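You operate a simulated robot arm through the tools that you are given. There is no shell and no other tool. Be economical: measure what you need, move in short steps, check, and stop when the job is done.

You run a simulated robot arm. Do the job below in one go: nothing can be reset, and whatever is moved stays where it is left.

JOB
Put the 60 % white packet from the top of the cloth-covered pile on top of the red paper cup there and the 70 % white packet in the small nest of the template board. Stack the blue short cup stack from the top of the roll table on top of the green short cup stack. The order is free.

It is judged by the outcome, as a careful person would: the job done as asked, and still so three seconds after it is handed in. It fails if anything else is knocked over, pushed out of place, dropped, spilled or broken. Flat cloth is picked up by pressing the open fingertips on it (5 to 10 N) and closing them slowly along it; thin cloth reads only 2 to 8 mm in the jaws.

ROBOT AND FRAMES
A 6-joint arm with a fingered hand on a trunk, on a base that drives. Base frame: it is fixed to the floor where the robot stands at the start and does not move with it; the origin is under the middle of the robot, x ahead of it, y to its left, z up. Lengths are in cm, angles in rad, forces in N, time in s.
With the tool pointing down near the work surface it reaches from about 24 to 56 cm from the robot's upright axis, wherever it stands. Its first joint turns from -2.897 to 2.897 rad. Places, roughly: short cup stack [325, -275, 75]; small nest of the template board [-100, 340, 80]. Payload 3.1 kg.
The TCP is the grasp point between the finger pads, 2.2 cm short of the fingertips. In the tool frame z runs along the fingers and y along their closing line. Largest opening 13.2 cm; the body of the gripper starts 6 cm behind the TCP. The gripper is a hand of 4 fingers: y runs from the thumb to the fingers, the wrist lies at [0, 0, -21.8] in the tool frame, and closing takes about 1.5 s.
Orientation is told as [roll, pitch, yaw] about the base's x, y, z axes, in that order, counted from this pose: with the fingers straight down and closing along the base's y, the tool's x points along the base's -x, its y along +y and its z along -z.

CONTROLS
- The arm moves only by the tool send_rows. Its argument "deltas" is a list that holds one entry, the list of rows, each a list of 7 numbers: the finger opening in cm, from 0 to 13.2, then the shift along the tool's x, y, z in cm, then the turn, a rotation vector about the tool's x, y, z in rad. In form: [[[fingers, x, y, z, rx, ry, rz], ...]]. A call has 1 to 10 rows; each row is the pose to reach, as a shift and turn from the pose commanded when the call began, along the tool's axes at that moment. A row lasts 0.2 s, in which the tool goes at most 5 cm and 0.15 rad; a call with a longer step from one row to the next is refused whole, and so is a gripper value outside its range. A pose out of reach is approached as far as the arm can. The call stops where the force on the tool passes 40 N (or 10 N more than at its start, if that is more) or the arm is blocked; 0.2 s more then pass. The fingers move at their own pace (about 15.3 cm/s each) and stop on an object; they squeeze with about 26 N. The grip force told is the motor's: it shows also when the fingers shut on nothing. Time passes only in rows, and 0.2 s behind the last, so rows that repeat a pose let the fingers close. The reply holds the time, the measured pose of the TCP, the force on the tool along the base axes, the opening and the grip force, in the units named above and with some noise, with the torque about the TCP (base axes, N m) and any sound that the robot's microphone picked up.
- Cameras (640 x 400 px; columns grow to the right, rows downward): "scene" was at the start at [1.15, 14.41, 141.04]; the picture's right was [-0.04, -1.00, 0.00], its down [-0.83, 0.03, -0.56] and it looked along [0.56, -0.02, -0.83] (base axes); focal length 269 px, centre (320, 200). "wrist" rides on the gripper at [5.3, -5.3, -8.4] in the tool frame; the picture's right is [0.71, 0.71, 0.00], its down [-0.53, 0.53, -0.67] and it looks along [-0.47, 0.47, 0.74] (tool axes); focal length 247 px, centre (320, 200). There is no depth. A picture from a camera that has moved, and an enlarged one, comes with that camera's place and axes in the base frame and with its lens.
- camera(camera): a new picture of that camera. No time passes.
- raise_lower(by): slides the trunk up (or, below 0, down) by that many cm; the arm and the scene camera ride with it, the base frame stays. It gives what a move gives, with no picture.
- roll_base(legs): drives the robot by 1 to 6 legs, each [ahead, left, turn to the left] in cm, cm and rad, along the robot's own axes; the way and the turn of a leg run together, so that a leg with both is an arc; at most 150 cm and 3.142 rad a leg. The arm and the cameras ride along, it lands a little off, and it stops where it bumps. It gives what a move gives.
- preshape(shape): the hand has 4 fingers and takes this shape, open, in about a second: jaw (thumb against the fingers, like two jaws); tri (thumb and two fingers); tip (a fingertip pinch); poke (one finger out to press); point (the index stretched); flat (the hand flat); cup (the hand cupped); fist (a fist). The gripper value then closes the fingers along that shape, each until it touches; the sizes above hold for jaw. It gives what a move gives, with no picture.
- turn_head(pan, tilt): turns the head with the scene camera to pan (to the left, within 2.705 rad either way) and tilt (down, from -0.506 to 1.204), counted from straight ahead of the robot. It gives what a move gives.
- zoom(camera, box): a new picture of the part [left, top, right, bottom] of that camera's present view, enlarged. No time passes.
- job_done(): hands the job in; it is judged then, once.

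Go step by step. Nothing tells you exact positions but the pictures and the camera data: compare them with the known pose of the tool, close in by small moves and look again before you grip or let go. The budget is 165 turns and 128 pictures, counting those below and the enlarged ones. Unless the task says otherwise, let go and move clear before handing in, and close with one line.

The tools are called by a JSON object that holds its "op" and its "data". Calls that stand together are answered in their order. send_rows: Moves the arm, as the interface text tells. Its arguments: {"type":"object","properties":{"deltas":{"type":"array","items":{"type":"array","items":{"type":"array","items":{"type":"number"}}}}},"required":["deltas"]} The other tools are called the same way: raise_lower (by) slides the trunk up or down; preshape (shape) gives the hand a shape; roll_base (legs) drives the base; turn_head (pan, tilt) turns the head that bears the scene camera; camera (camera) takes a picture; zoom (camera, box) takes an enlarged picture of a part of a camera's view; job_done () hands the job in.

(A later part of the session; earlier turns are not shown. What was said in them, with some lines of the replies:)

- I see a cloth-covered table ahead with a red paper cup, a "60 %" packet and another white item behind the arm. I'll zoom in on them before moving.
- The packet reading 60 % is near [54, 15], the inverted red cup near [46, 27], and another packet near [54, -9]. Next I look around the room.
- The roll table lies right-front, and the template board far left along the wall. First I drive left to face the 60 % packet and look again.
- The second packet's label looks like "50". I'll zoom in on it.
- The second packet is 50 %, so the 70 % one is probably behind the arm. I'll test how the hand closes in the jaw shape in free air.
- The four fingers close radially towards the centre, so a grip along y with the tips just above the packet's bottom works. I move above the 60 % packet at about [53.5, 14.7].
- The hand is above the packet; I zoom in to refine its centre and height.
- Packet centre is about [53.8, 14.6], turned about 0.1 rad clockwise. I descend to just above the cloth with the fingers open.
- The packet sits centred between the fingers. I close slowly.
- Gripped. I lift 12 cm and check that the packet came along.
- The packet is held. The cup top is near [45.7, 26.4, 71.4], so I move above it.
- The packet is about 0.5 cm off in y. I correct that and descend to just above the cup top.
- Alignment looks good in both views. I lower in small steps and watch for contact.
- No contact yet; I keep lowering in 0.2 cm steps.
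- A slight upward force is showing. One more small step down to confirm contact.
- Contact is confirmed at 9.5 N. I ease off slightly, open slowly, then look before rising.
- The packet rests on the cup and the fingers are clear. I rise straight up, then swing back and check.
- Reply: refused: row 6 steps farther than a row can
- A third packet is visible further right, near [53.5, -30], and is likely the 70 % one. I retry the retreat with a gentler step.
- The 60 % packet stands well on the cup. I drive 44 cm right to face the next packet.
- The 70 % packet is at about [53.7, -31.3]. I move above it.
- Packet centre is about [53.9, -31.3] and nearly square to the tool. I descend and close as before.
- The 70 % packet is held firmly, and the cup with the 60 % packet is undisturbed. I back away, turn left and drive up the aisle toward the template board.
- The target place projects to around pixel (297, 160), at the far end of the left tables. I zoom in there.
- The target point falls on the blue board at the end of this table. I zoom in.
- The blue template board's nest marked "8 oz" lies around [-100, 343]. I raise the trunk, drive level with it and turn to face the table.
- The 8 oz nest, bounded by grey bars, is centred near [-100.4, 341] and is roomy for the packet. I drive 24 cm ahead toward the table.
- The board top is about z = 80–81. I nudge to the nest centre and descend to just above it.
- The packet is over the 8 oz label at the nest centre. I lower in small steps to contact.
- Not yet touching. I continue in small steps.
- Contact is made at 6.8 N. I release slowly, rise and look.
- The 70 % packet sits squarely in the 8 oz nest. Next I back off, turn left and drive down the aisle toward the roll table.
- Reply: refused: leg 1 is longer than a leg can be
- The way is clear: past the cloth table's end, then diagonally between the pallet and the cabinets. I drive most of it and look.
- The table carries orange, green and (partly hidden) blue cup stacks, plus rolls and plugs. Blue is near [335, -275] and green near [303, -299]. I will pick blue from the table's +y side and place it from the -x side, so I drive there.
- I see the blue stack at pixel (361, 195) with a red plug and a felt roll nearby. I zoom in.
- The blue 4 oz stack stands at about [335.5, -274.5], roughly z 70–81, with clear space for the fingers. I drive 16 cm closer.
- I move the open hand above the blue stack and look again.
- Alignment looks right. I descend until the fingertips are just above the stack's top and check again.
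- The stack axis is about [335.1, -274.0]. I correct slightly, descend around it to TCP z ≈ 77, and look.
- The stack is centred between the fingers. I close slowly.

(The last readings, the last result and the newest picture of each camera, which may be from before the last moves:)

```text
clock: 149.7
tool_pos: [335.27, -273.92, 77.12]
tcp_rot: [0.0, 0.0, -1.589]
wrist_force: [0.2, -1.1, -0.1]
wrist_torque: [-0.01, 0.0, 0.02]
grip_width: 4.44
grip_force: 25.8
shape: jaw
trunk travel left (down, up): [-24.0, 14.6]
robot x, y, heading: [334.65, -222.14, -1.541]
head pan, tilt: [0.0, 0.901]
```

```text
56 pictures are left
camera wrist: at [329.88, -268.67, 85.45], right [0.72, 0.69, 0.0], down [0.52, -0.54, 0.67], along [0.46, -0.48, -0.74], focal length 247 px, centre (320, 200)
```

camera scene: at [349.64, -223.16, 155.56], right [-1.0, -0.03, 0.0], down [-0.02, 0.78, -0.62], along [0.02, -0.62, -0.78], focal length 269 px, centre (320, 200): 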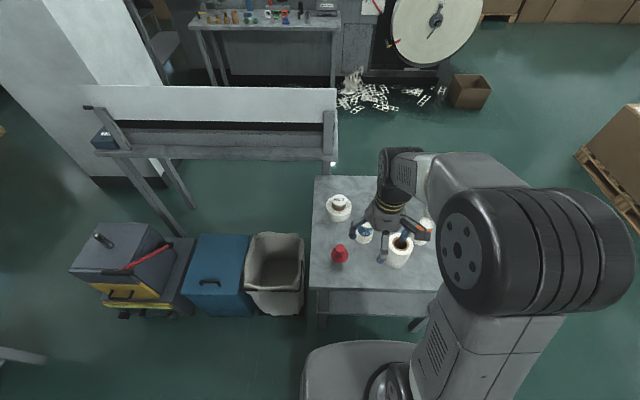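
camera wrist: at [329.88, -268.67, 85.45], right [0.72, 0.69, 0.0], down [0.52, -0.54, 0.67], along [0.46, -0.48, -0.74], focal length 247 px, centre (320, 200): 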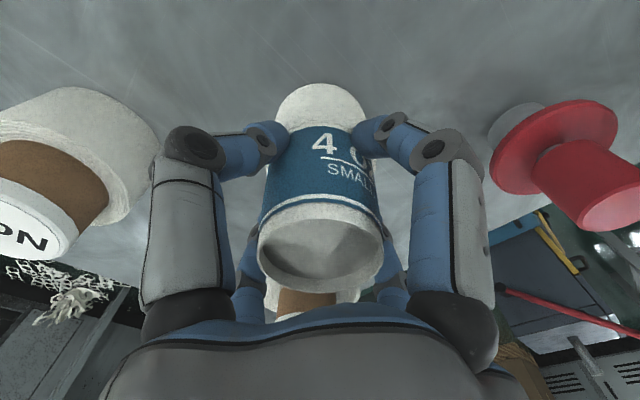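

Gripped at 4.4 cm. I lift a little and check that the whole stack comes up.

{"op": "send_rows", "data": {"deltas": [[[4, 0, 0, -0.5, 0, 0, 0], [4, 0, 0, -1.5, 0, 0, 0], [4, 0, 0, -3, 0, 0, 0], [4, 0, 0, -3, 0, 0, 0]]]}}

{"op": "camera", "data": {"camera": "wrist"}}

{"op": "zoom", "data": {"camera": "scene", "box": [320, 180, 400, 250]}}

```text
clock: 150.7
tool_pos: [335.22, -273.99, 80.16]
tcp_rot: [0.0, 0.0, -1.586]
wrist_force: [-0.3, -0.7, -0.1]
wrist_torque: [0.0, 0.01, 0.0]
grip_width: 4.47
grip_force: 26.4
shape: jaw
trunk travel left (down, up): [-24.0, 14.6]
robot x, y, heading: [334.82, -221.58, -1.538]
head pan, tilt: [0.0, 0.901]
```

```text
55 pictures are left
camera wrist: at [329.89, -268.69, 88.45], right [0.72, 0.69, 0.0], down [0.52, -0.54, 0.67], along [0.46, -0.48, -0.74], focal length 247 px, centre (320, 200)
```

wrist: 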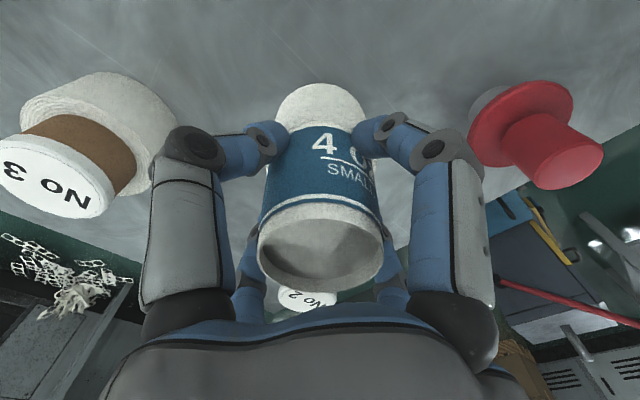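

```text
5.71 times, centred on (360, 215) of scene
camera zoom: at [349.64, -223.19, 155.56], right [-1.0, -0.03, 0.0], down [-0.02, 0.78, -0.62], along [0.02, -0.62, -0.78], focal length 1539 px, centre (91, 114)
```

zoom: 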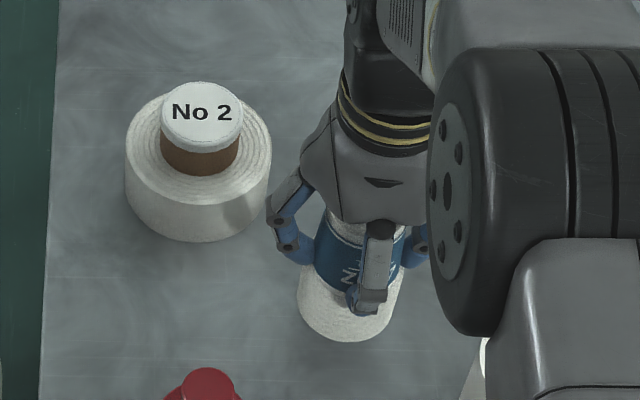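

The whole stack came up cleanly. I lift high, retract, and drive around to the -x side of the table.

{"op": "send_rows", "data": {"deltas": [[[4, 0, 0, -4, 0, 0, 0], [4, 0, 0, -8, 0, 0, 0], [4, 0, 0, -12, 0, 0, 0], [4, 0, 0, -16, 0, 0, 0], [4, 2, 0, -20, 0, 0, 0], [4, 6, 0, -22, 0, 0, 0], [4, 10, 0, -22, 0, 0, 0], [4, 14, 0, -22, 0, 0, 0], [4, 17, 0, -22, 0, 0, 0]]]}}

{"op": "roll_base", "data": {"legs": [[-20, 0, 0], [0, -90, 0], [0, 0, 1.541]]}}

{"op": "turn_head", "data": {"pan": -0.6, "tilt": 0.7}}

{"op": "camera", "data": {"camera": "scene"}}

```text
clock: 152.7
tool_pos: [335.43, -256.77, 101.98]
tcp_rot: [-0.001, 0.0, -1.587]
wrist_force: [0.1, 0.0, -0.3]
wrist_torque: [0.05, -0.02, 0.0]
grip_width: 4.42
grip_force: 25.8
shape: jaw
trunk travel left (down, up): [-24.0, 14.6]
robot x, y, heading: [335.07, -222.04, -1.54]
head pan, tilt: [0.0, 0.901]
```

```text
clock: 162.4
tool_pos: [278.85, -205.5, 102.05]
tcp_rot: [0.001, -0.001, -0.07]
wrist_force: [-0.1, -0.1, -1.2]
wrist_torque: [-0.01, 0.01, 0.0]
grip_width: 4.42
grip_force: 26.2
shape: jaw
trunk travel left (down, up): [-24.0, 14.6]
robot x, y, heading: [243.68, -204.22, -0.03]
head pan, tilt: [0.0, 0.901]
```

```text
clock: 163.4
tool_pos: [278.78, -205.42, 101.85]
tcp_rot: [0.0, -0.001, -0.068]
wrist_force: [0.1, -1.2, 0.2]
wrist_torque: [0.0, 0.0, 0.03]
grip_width: 4.46
grip_force: 26.0
shape: jaw
trunk travel left (down, up): [-24.0, 14.6]
robot x, y, heading: [243.71, -204.33, -0.024]
head pan, tilt: [-0.6, 0.7]
```

```text
53 pictures are left
camera scene: at [245.16, -194.4, 157.18], right [-0.58, -0.81, 0.0], down [-0.52, 0.38, -0.76], along [0.62, -0.45, -0.64], focal length 269 px, centre (320, 200)
```

scene: 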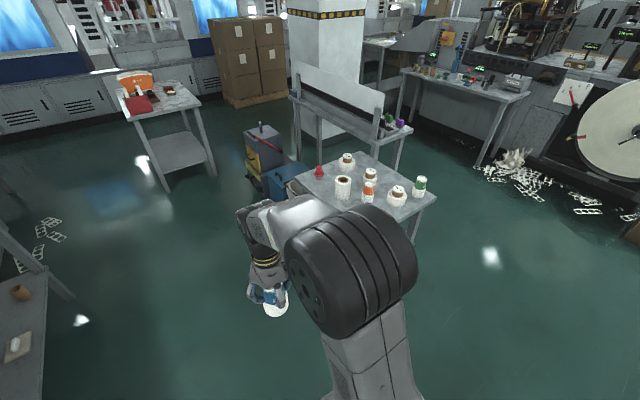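

The floor on that side is clear. I slide right along the table's side to line up with the green stack.

{"op": "roll_base", "data": {"legs": [[0, 0, 0.027], [0, -90, 0]]}}

{"op": "turn_head", "data": {"pan": 0.0, "tilt": 0.9}}

{"op": "camera", "data": {"camera": "scene"}}

{"op": "camera", "data": {"camera": "wrist"}}

```text
clock: 168.5
tool_pos: [278.75, -295.47, 101.9]
tcp_rot: [-0.001, 0.0, -0.047]
wrist_force: [0.6, 0.6, 0.0]
wrist_torque: [0.01, -0.03, -0.04]
grip_width: 4.41
grip_force: 25.9
shape: jaw
trunk travel left (down, up): [-24.0, 14.6]
robot x, y, heading: [243.72, -294.76, -0.003]
head pan, tilt: [-0.6, 0.7]
```

```text
clock: 169.5
tool_pos: [278.72, -295.71, 101.92]
tcp_rot: [0.0, -0.001, -0.047]
wrist_force: [-0.5, 0.1, -0.9]
wrist_torque: [0.0, 0.0, 0.01]
grip_width: 4.44
grip_force: 25.9
shape: jaw
trunk travel left (down, up): [-24.0, 14.6]
robot x, y, heading: [243.98, -295.47, -0.004]
head pan, tilt: [0.0, 0.901]
```

```text
52 pictures are left
camera scene: at [245.47, -280.44, 155.57], right [0.0, -1.0, 0.0], down [-0.78, 0.0, -0.62], along [0.62, 0.0, -0.78], focal length 269 px, centre (320, 200)
```

scene: 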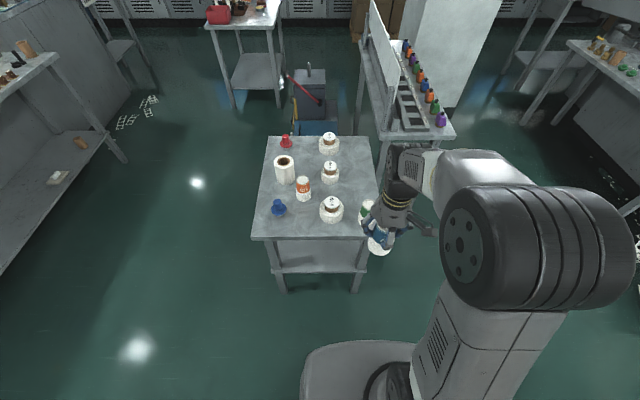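

```text
51 pictures are left
camera wrist: at [273.14, -300.71, 110.33], right [-0.67, 0.74, 0.0], down [0.55, 0.5, 0.67], along [0.49, 0.45, -0.74], focal length 247 px, centre (320, 200)
```

wrist: 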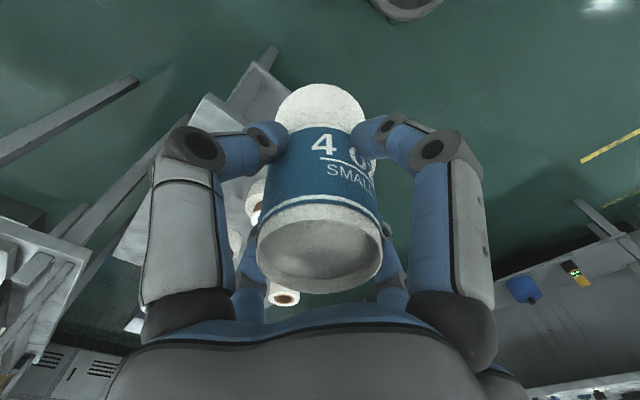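

The green stack is partly behind the hand. I zoom in.

{"op": "zoom", "data": {"camera": "scene", "box": [240, 125, 440, 260]}}

```text
2.96 times, centred on (340, 192) of scene
camera zoom: at [245.47, -280.44, 155.57], right [0.0, -1.0, 0.0], down [-0.78, 0.0, -0.62], along [0.62, 0.0, -0.78], focal length 798 px, centre (261, 222)
```

zoom: 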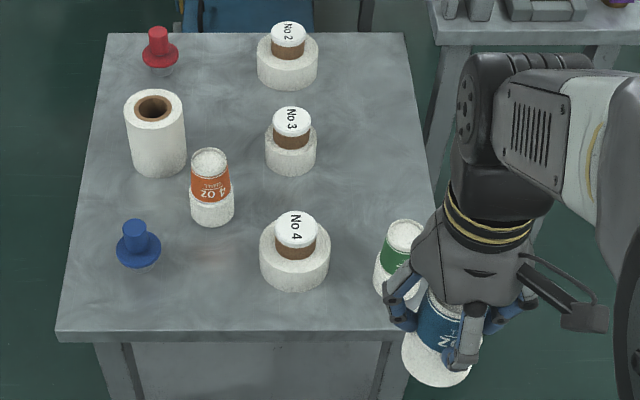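

The green stack is near [304, -297.5]. I drive 14 cm ahead and 2 cm right.

{"op": "roll_base", "data": {"legs": [[14, -2, 0]]}}

{"op": "camera", "data": {"camera": "wrist"}}

{"op": "zoom", "data": {"camera": "scene", "box": [290, 140, 430, 280]}}

```text
clock: 170.9
tool_pos: [292.9, -297.66, 101.84]
tcp_rot: [0.0, 0.001, -0.049]
wrist_force: [-0.3, -0.4, -0.4]
wrist_torque: [0.01, 0.02, -0.01]
grip_width: 4.42
grip_force: 26.0
shape: jaw
trunk travel left (down, up): [-24.0, 14.6]
robot x, y, heading: [257.58, -297.33, -0.001]
head pan, tilt: [0.0, 0.901]
```

```text
49 pictures are left
camera wrist: at [287.2, -302.8, 110.29], right [-0.67, 0.74, 0.0], down [0.55, 0.5, 0.67], along [0.49, 0.45, -0.74], focal length 247 px, centre (320, 200)
```

wrist: 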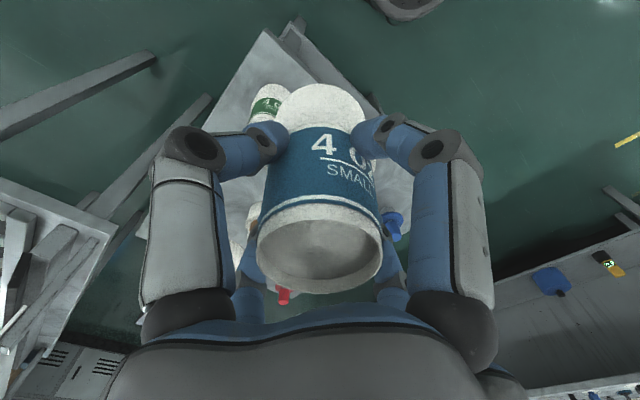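

```text
2.86 times, centred on (360, 210) of scene
camera zoom: at [259.62, -282.5, 155.56], right [0.0, -1.0, 0.0], down [-0.78, 0.0, -0.62], along [0.62, 0.0, -0.78], focal length 770 px, centre (206, 171)
```

zoom: 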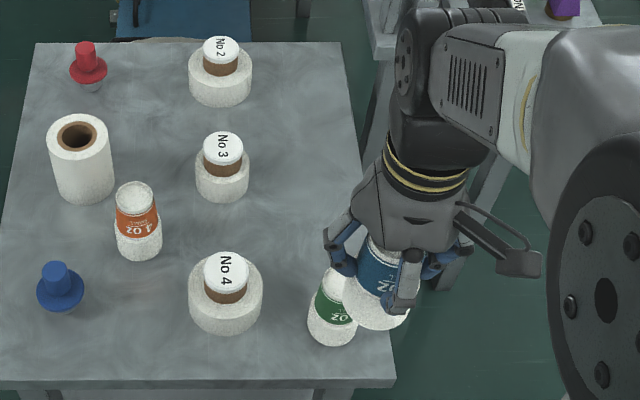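

Green is at about [303.6, -298.0]. I move above it, staying high, offset 1.5 cm so both cameras see it.

{"op": "send_rows", "data": {"deltas": [[[4, -4, 0.6, 0, 0, 0, 0], [4, -8, 1.2, 0, 0, 0, 0], [4, -12.1, 1.8, 0, 0, 0, 0], [4, -12.1, 1.8, 0, 0, 0, 0]]]}}

{"op": "camera", "data": {"camera": "wrist"}}

{"op": "zoom", "data": {"camera": "scene", "box": [320, 180, 420, 280]}}

```text
clock: 171.9
tool_pos: [304.86, -296.44, 102.08]
tcp_rot: [0.001, 0.0, -0.049]
wrist_force: [-0.8, 0.3, -0.9]
wrist_torque: [0.01, -0.01, -0.01]
grip_width: 4.43
grip_force: 26.2
shape: jaw
trunk travel left (down, up): [-24.0, 14.6]
robot x, y, heading: [257.81, -297.21, -0.004]
head pan, tilt: [0.0, 0.901]
```

```text
47 pictures are left
camera wrist: at [299.17, -301.58, 110.36], right [-0.67, 0.74, 0.0], down [0.55, 0.5, 0.67], along [0.5, 0.45, -0.74], focal length 247 px, centre (320, 200)
```

wrist: 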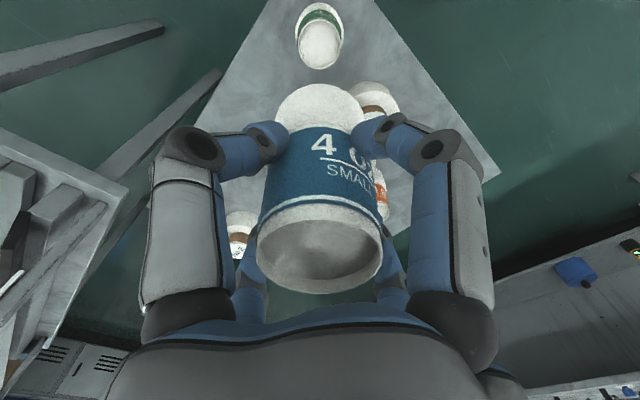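

```text
4.00 times, centred on (370, 230) of scene
camera zoom: at [259.33, -282.48, 155.57], right [0.0, -1.0, 0.0], down [-0.78, 0.0, -0.62], along [0.62, 0.0, -0.78], focal length 1077 px, centre (120, 80)
```

zoom: 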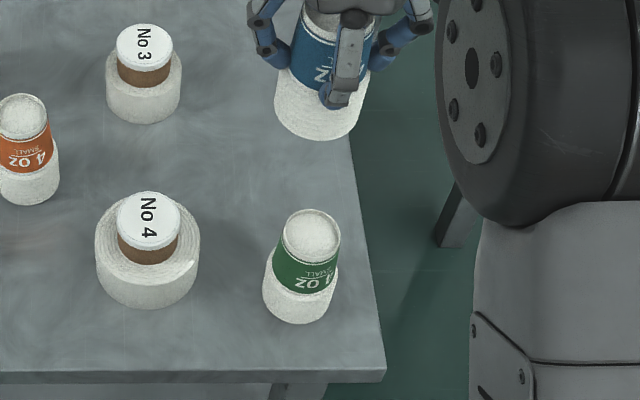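

Both views show green clearly. I zoom in on the wrist view for precision.

{"op": "zoom", "data": {"camera": "wrist", "box": [250, 0, 410, 100]}}

```text
4.00 times, centred on (330, 50) of wrist
camera zoom: at [299.17, -301.58, 110.36], right [-0.67, 0.74, 0.0], down [0.55, 0.5, 0.67], along [0.5, 0.45, -0.74], focal length 988 px, centre (280, 800)
```

zoom: 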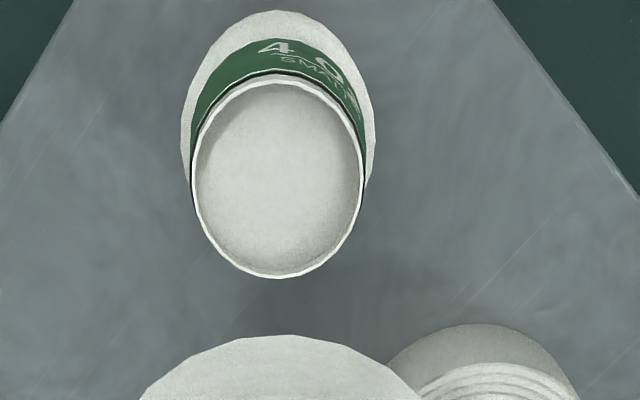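

Green's axis computes to [303.05, -298.05] with its top at z ≈ 80.5; blue hangs about 6.9 cm below the TCP. I shift directly over it and lower to a gap of about 2 cm.

{"op": "send_rows", "data": {"deltas": [[[4, 1.78, -1.75, 0, 0, 0, 0], [4, 1.78, -1.75, 4, 0, 0, 0], [4, 1.78, -1.75, 8, 0, 0, 0], [4, 1.78, -1.75, 11.5, 0, 0, 0], [4, 1.78, -1.75, 11.5, 0, 0, 0], [4, 1.78, -1.75, 11.5, 0, 0, 0]]]}}

{"op": "zoom", "data": {"camera": "wrist", "box": [220, 0, 420, 125]}}

{"op": "zoom", "data": {"camera": "scene", "box": [320, 180, 420, 280]}}

```text
clock: 173.3
tool_pos: [303.08, -298.08, 90.29]
tcp_rot: [0.002, 0.0, -0.048]
wrist_force: [0.7, -0.4, -0.1]
wrist_torque: [-0.02, -0.05, 0.01]
grip_width: 4.41
grip_force: 26.3
shape: jaw
trunk travel left (down, up): [-24.0, 14.6]
robot x, y, heading: [257.83, -297.3, -0.004]
head pan, tilt: [0.0, 0.901]
```

```text
3.20 times, centred on (320, 62) of wrist
camera zoom: at [297.37, -303.27, 98.79], right [-0.67, 0.74, 0.0], down [0.55, 0.5, 0.67], along [0.49, 0.45, -0.74], focal length 790 px, centre (320, 640)
```

zoom: 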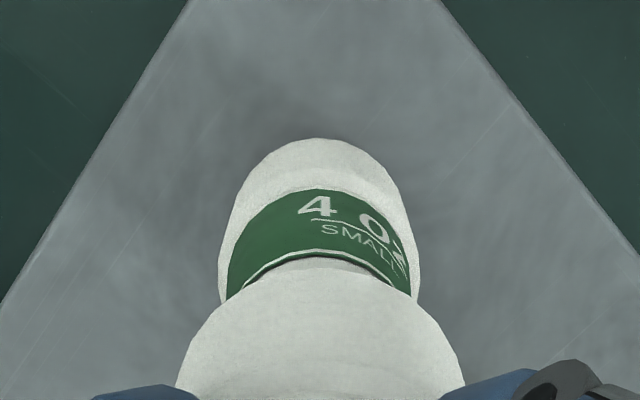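

```text
4.00 times, centred on (370, 230) of scene
camera zoom: at [259.46, -282.47, 155.56], right [0.0, -1.0, 0.0], down [-0.78, 0.0, -0.62], along [0.62, 0.0, -0.78], focal length 1077 px, centre (120, 80)
```

zoom: 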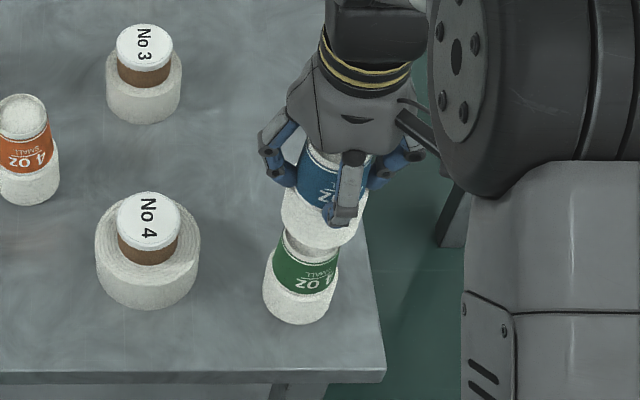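

Lateral alignment in the wrist view is good. I zoom in tighter on the scene view to check y.

{"op": "zoom", "data": {"camera": "scene", "box": [350, 210, 420, 265]}}

```text
7.27 times, centred on (385, 238) of scene
camera zoom: at [259.46, -282.47, 155.56], right [0.0, -1.0, 0.0], down [-0.78, 0.0, -0.62], along [0.62, 0.0, -0.78], focal length 1959 px, centre (-153, -73)
```

zoom: 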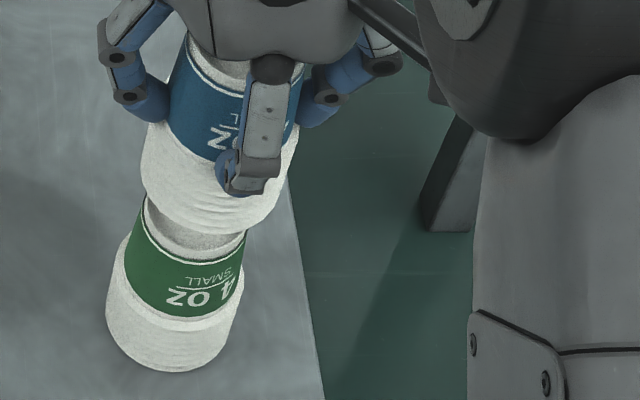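

Alignment is within about 0.3 cm in both views, enough for the cups to seat. I lower in steps and watch the force.

{"op": "send_rows", "data": {"deltas": [[[4, 0, 0, 0.7, 0, 0, 0], [4, 0, 0, 1.4, 0, 0, 0], [4, 0, 0, 2, 0, 0, 0], [4, 0, 0, 2, 0, 0, 0]]]}}

{"op": "send_rows", "data": {"deltas": [[[4, 0, 0, 0.2, 0, 0, 0], [4, 0, 0, 0.4, 0, 0, 0], [4, 0, 0, 0.4, 0, 0, 0]]]}}

{"op": "zoom", "data": {"camera": "scene", "box": [350, 210, 420, 265]}}

{"op": "zoom", "data": {"camera": "wrist", "box": [220, 0, 420, 125]}}

```text
clock: 174.3
tool_pos: [303.08, -298.06, 88.44]
tcp_rot: [0.0, 0.0, -0.051]
wrist_force: [-0.5, 0.8, -0.8]
wrist_torque: [-0.01, 0.01, -0.02]
grip_width: 4.45
grip_force: 26.2
shape: jaw
trunk travel left (down, up): [-24.0, 14.6]
robot x, y, heading: [257.71, -297.18, -0.003]
head pan, tilt: [0.0, 0.901]
```

```text
clock: 175.1
tool_pos: [303.1, -298.07, 88.01]
tcp_rot: [-0.001, 0.0, -0.05]
wrist_force: [0.3, 0.2, -0.2]
wrist_torque: [0.02, 0.0, -0.01]
grip_width: 4.42
grip_force: 25.7
shape: jaw
trunk travel left (down, up): [-24.0, 14.6]
robot x, y, heading: [258.02, -297.35, -0.002]
head pan, tilt: [0.0, 0.901]
```

```text
7.27 times, centred on (385, 238) of scene
camera zoom: at [259.43, -282.48, 155.56], right [0.0, -1.0, 0.0], down [-0.78, 0.0, -0.62], along [0.62, 0.0, -0.78], focal length 1959 px, centre (-153, -73)
```

zoom: 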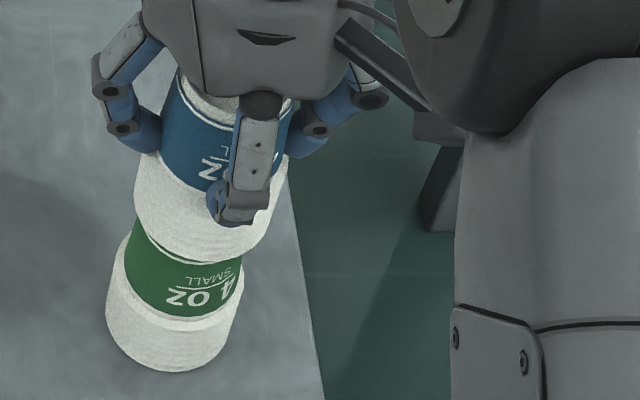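

```text
3.20 times, centred on (320, 62) of wrist
camera zoom: at [297.36, -303.26, 96.43], right [-0.67, 0.74, 0.0], down [0.55, 0.5, 0.67], along [0.49, 0.45, -0.74], focal length 790 px, centre (320, 640)
```

zoom: 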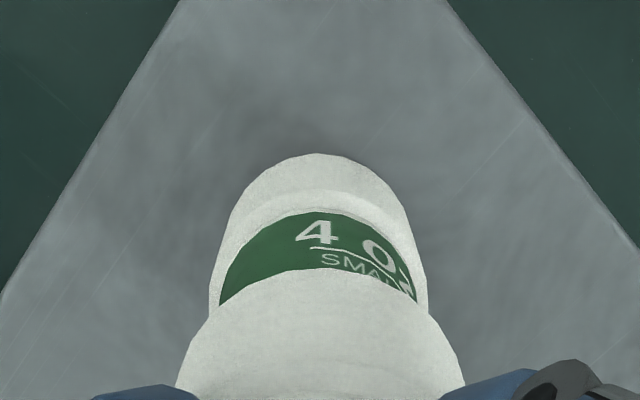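

Blue sits slightly toward -y. I shift +0.2 in y and continue lowering in small steps.

{"op": "send_rows", "data": {"deltas": [[[4, -0.1, 0.2, 0, 0, 0, 0], [4, -0.1, 0.2, 0.2, 0, 0, 0], [4, -0.1, 0.2, 0.4, 0, 0, 0], [4, -0.1, 0.2, 0.4, 0, 0, 0]]]}}

{"op": "send_rows", "data": {"deltas": [[[4, 0, 0, 0.2, 0, 0, 0], [4, 0, 0, 0.4, 0, 0, 0], [4, 0, 0, 0.4, 0, 0, 0]]]}}

{"op": "send_rows", "data": {"deltas": [[[4, 0, 0, 0.2, 0, 0, 0], [4, 0, 0, 0.4, 0, 0, 0], [4, 0, 0, 0.4, 0, 0, 0]]]}}

{"op": "zoom", "data": {"camera": "scene", "box": [350, 210, 420, 265]}}

```text
clock: 176.1
tool_pos: [303.11, -297.88, 87.62]
tcp_rot: [0.001, 0.0, -0.049]
wrist_force: [-0.9, 0.3, -0.4]
wrist_torque: [0.0, 0.02, 0.0]
grip_width: 4.42
grip_force: 26.3
shape: jaw
trunk travel left (down, up): [-24.0, 14.6]
robot x, y, heading: [257.73, -296.95, -0.008]
head pan, tilt: [0.0, 0.901]
```

```text
clock: 176.9
tool_pos: [303.03, -297.83, 87.47]
tcp_rot: [-0.001, -0.004, -0.05]
wrist_force: [-0.4, -0.9, 14.1]
wrist_torque: [-0.07, -0.06, 0.04]
grip_width: 4.39
grip_force: 25.6
shape: jaw
trunk travel left (down, up): [-24.0, 14.6]
robot x, y, heading: [257.93, -297.48, -0.003]
head pan, tilt: [0.0, 0.901]
```

```text
clock: 177.6
tool_pos: [303.3, -297.94, 87.23]
tcp_rot: [0.0, -0.011, -0.05]
wrist_force: [-4.8, 0.0, 25.5]
wrist_torque: [-0.12, 0.19, -0.03]
grip_width: 4.52
grip_force: 26.5
shape: jaw
trunk travel left (down, up): [-24.0, 14.6]
robot x, y, heading: [257.59, -297.16, -0.001]
head pan, tilt: [0.0, 0.901]
stopped in row 3: the force on the tool passed its limit (the readings are from after the stop); the commanded pose is now the measured one
```

```text
7.27 times, centred on (385, 238) of scene
camera zoom: at [259.12, -282.47, 155.57], right [0.0, -1.0, 0.0], down [-0.78, 0.0, -0.62], along [0.62, 0.0, -0.78], focal length 1959 px, centre (-153, -73)
```

zoom: 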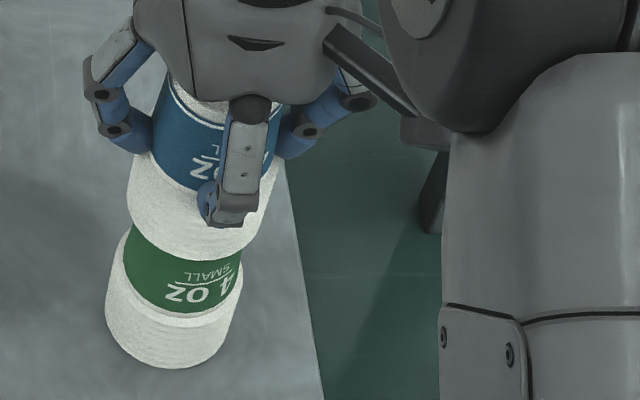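

Contact came at the height of green's top, and blue looks centred in this view. I ease off and check both views before release.

{"op": "send_rows", "data": {"deltas": [[[4, 0, 0, -0.1, 0, 0, 0], [4, 0, 0, -0.2, 0, 0, 0], [4, 0, 0, -0.2, 0, 0, 0]]]}}

{"op": "zoom", "data": {"camera": "wrist", "box": [220, 0, 420, 125]}}

{"op": "zoom", "data": {"camera": "scene", "box": [350, 205, 420, 260]}}

```text
clock: 178.4
tool_pos: [303.23, -297.89, 87.3]
tcp_rot: [0.001, -0.008, -0.047]
wrist_force: [-2.3, -1.1, 18.4]
wrist_torque: [-0.1, 0.01, 0.02]
grip_width: 4.52
grip_force: 25.7
shape: jaw
trunk travel left (down, up): [-24.0, 14.6]
robot x, y, heading: [258.0, -297.21, -0.009]
head pan, tilt: [0.0, 0.901]
```

```text
3.20 times, centred on (320, 62) of wrist
camera zoom: at [297.49, -303.04, 95.66], right [-0.67, 0.74, -0.01], down [0.55, 0.5, 0.67], along [0.5, 0.45, -0.74], focal length 790 px, centre (320, 640)
```

zoom: 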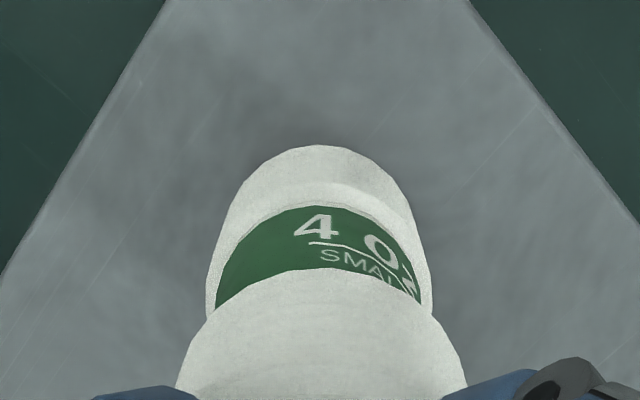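

```text
7.27 times, centred on (385, 232) of scene
camera zoom: at [259.18, -282.48, 155.57], right [0.0, -1.0, 0.0], down [-0.78, 0.0, -0.62], along [0.62, 0.0, -0.78], focal length 1959 px, centre (-153, -36)
```

zoom: 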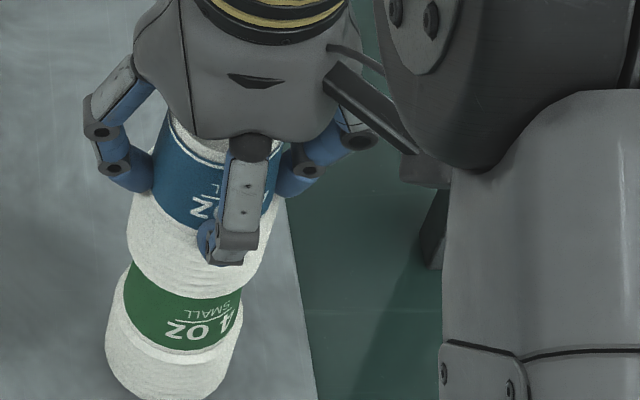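

Blue's bottom centre computes to about [303.2, -297.8] against green's [303.1, -298.05], which is well centred. I ease the remaining load before opening.

{"op": "send_rows", "data": {"deltas": [[[4, 0, 0, -0.1, 0, 0, 0], [4, 0, 0, -0.2, 0, 0, 0], [4, 0, 0, -0.2, 0, 0, 0], [4, 0, 0, -0.2, 0, 0, 0]]]}}

```text
clock: 179.4
tool_pos: [303.23, -297.94, 87.39]
tcp_rot: [-0.001, -0.003, -0.05]
wrist_force: [-1.9, -0.5, 2.6]
wrist_torque: [-0.06, 0.03, -0.01]
grip_width: 4.5
grip_force: 25.6
shape: jaw
trunk travel left (down, up): [-24.0, 14.6]
robot x, y, heading: [257.7, -297.21, -0.006]
head pan, tilt: [0.0, 0.901]
```

The load is down to 2.6 N. I open the fingers slowly and look before moving away.

{"op": "send_rows", "data": {"deltas": [[[4.6, 0, 0, 0, 0, 0, 0], [4.9, 0, 0, 0, 0, 0, 0], [5.2, 0, 0, 0, 0, 0, 0], [5.5, 0, 0, 0, 0, 0, 0], [5.8, 0, 0, 0, 0, 0, 0], [6.2, 0, 0, 0, 0, 0, 0]]]}}

{"op": "camera", "data": {"camera": "wrist"}}

{"op": "zoom", "data": {"camera": "scene", "box": [350, 205, 420, 260]}}

```text
clock: 180.8
tool_pos: [303.37, -297.96, 87.42]
tcp_rot: [-0.001, -0.007, -0.05]
wrist_force: [0.3, 0.8, -0.5]
wrist_torque: [0.05, 0.03, -0.03]
grip_width: 6.19
grip_force: 0.0
shape: jaw
trunk travel left (down, up): [-24.0, 14.6]
robot x, y, heading: [257.61, -297.32, -0.004]
head pan, tilt: [0.0, 0.901]
```

```text
36 pictures are left
camera wrist: at [297.65, -303.08, 95.77], right [-0.67, 0.74, 0.0], down [0.55, 0.5, 0.67], along [0.5, 0.45, -0.74], focal length 247 px, centre (320, 200)
```

wrist: 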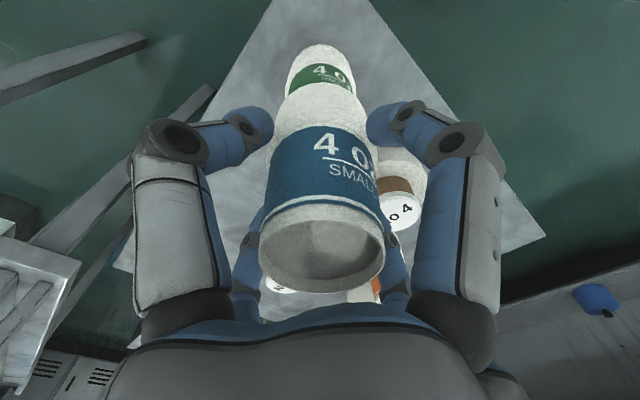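

```text
7.27 times, centred on (385, 232) of scene
camera zoom: at [259.43, -282.48, 155.56], right [0.0, -1.0, 0.0], down [-0.78, 0.0, -0.62], along [0.62, 0.0, -0.78], focal length 1959 px, centre (-153, -36)
```

zoom: 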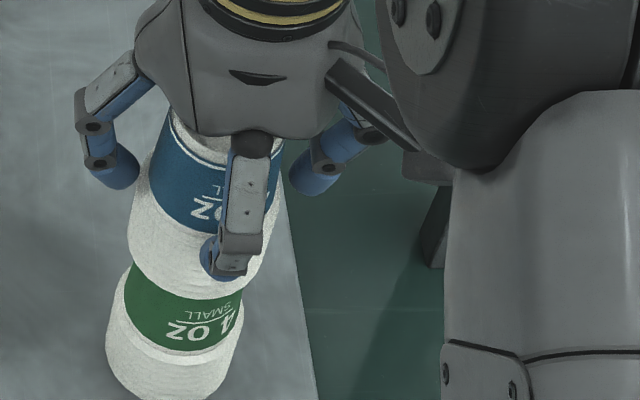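

The stack stands freely with the fingers open. I open wider and rise straight up.

{"op": "send_rows", "data": {"deltas": [[[7, 0, 0, 0, 0, 0, 0], [8, 0, 0, 0, 0, 0, 0], [9, 0, 0, 0, 0, 0, 0], [9, 0, 0, -2, 0, 0, 0], [9, 0, 0, -5, 0, 0, 0], [9, 0, 0, -9, 0, 0, 0], [9, 0, 0, -13, 0, 0, 0], [9, 0, 0, -17, 0, 0, 0]]]}}

{"op": "send_rows", "data": {"deltas": [[[9, 4, 0, -1, 0, 0, 0], [9, 8, 0, -1, 0, 0, 0], [9, 12, 0, -1, 0, 0, 0]]]}}

{"op": "roll_base", "data": {"legs": [[-25, 0, 0]]}}

{"op": "zoom", "data": {"camera": "scene", "box": [240, 110, 440, 260]}}

```text
clock: 182.6
tool_pos: [303.14, -297.86, 104.65]
tcp_rot: [-0.001, -0.006, -0.05]
wrist_force: [0.8, -0.6, -0.1]
wrist_torque: [0.02, 0.0, -0.03]
grip_width: 8.95
grip_force: 0.0
shape: jaw
trunk travel left (down, up): [-24.0, 14.6]
robot x, y, heading: [257.72, -297.34, -0.002]
head pan, tilt: [0.0, 0.901]
```

```text
clock: 183.4
tool_pos: [290.97, -297.21, 105.39]
tcp_rot: [0.0, -0.008, -0.049]
wrist_force: [-0.4, -0.7, 0.6]
wrist_torque: [-0.03, 0.01, 0.0]
grip_width: 8.96
grip_force: 0.0
shape: jaw
trunk travel left (down, up): [-24.0, 14.6]
robot x, y, heading: [257.53, -297.23, -0.005]
head pan, tilt: [0.0, 0.901]
```

```text
clock: 185.2
tool_pos: [266.21, -297.31, 105.42]
tcp_rot: [0.0, -0.008, -0.052]
wrist_force: [-0.1, -0.4, 0.0]
wrist_torque: [-0.02, -0.02, 0.03]
grip_width: 8.96
grip_force: 0.1
shape: jaw
trunk travel left (down, up): [-24.0, 14.6]
robot x, y, heading: [232.92, -297.0, -0.008]
head pan, tilt: [0.0, 0.901]
```

```text
2.67 times, centred on (340, 185) of scene
camera zoom: at [234.31, -282.37, 155.57], right [-0.01, -1.0, 0.0], down [-0.78, 0.0, -0.62], along [0.62, 0.0, -0.78], focal length 718 px, centre (267, 240)
```

zoom: 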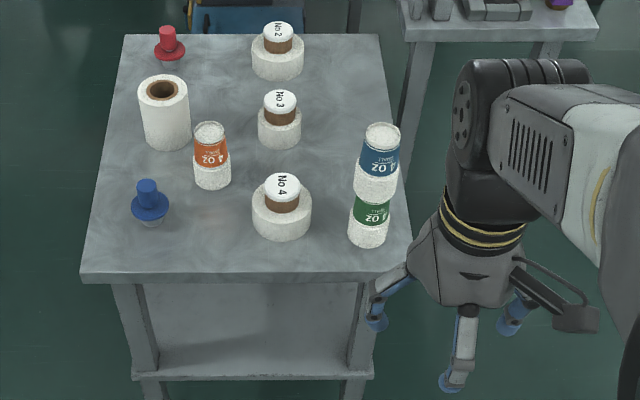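

Blue stands upright on green with nothing else disturbed. Both packets are placed and the hand is clear, so I hand the job in.

{"op": "job_done", "data": {}}

```text
The job is handed in.
```

The job is handed in: the 60 % packet is on the red cup, the 70 % packet is in the small (8 oz) nest of the template board, and the blue short cup stack stands on the green one.
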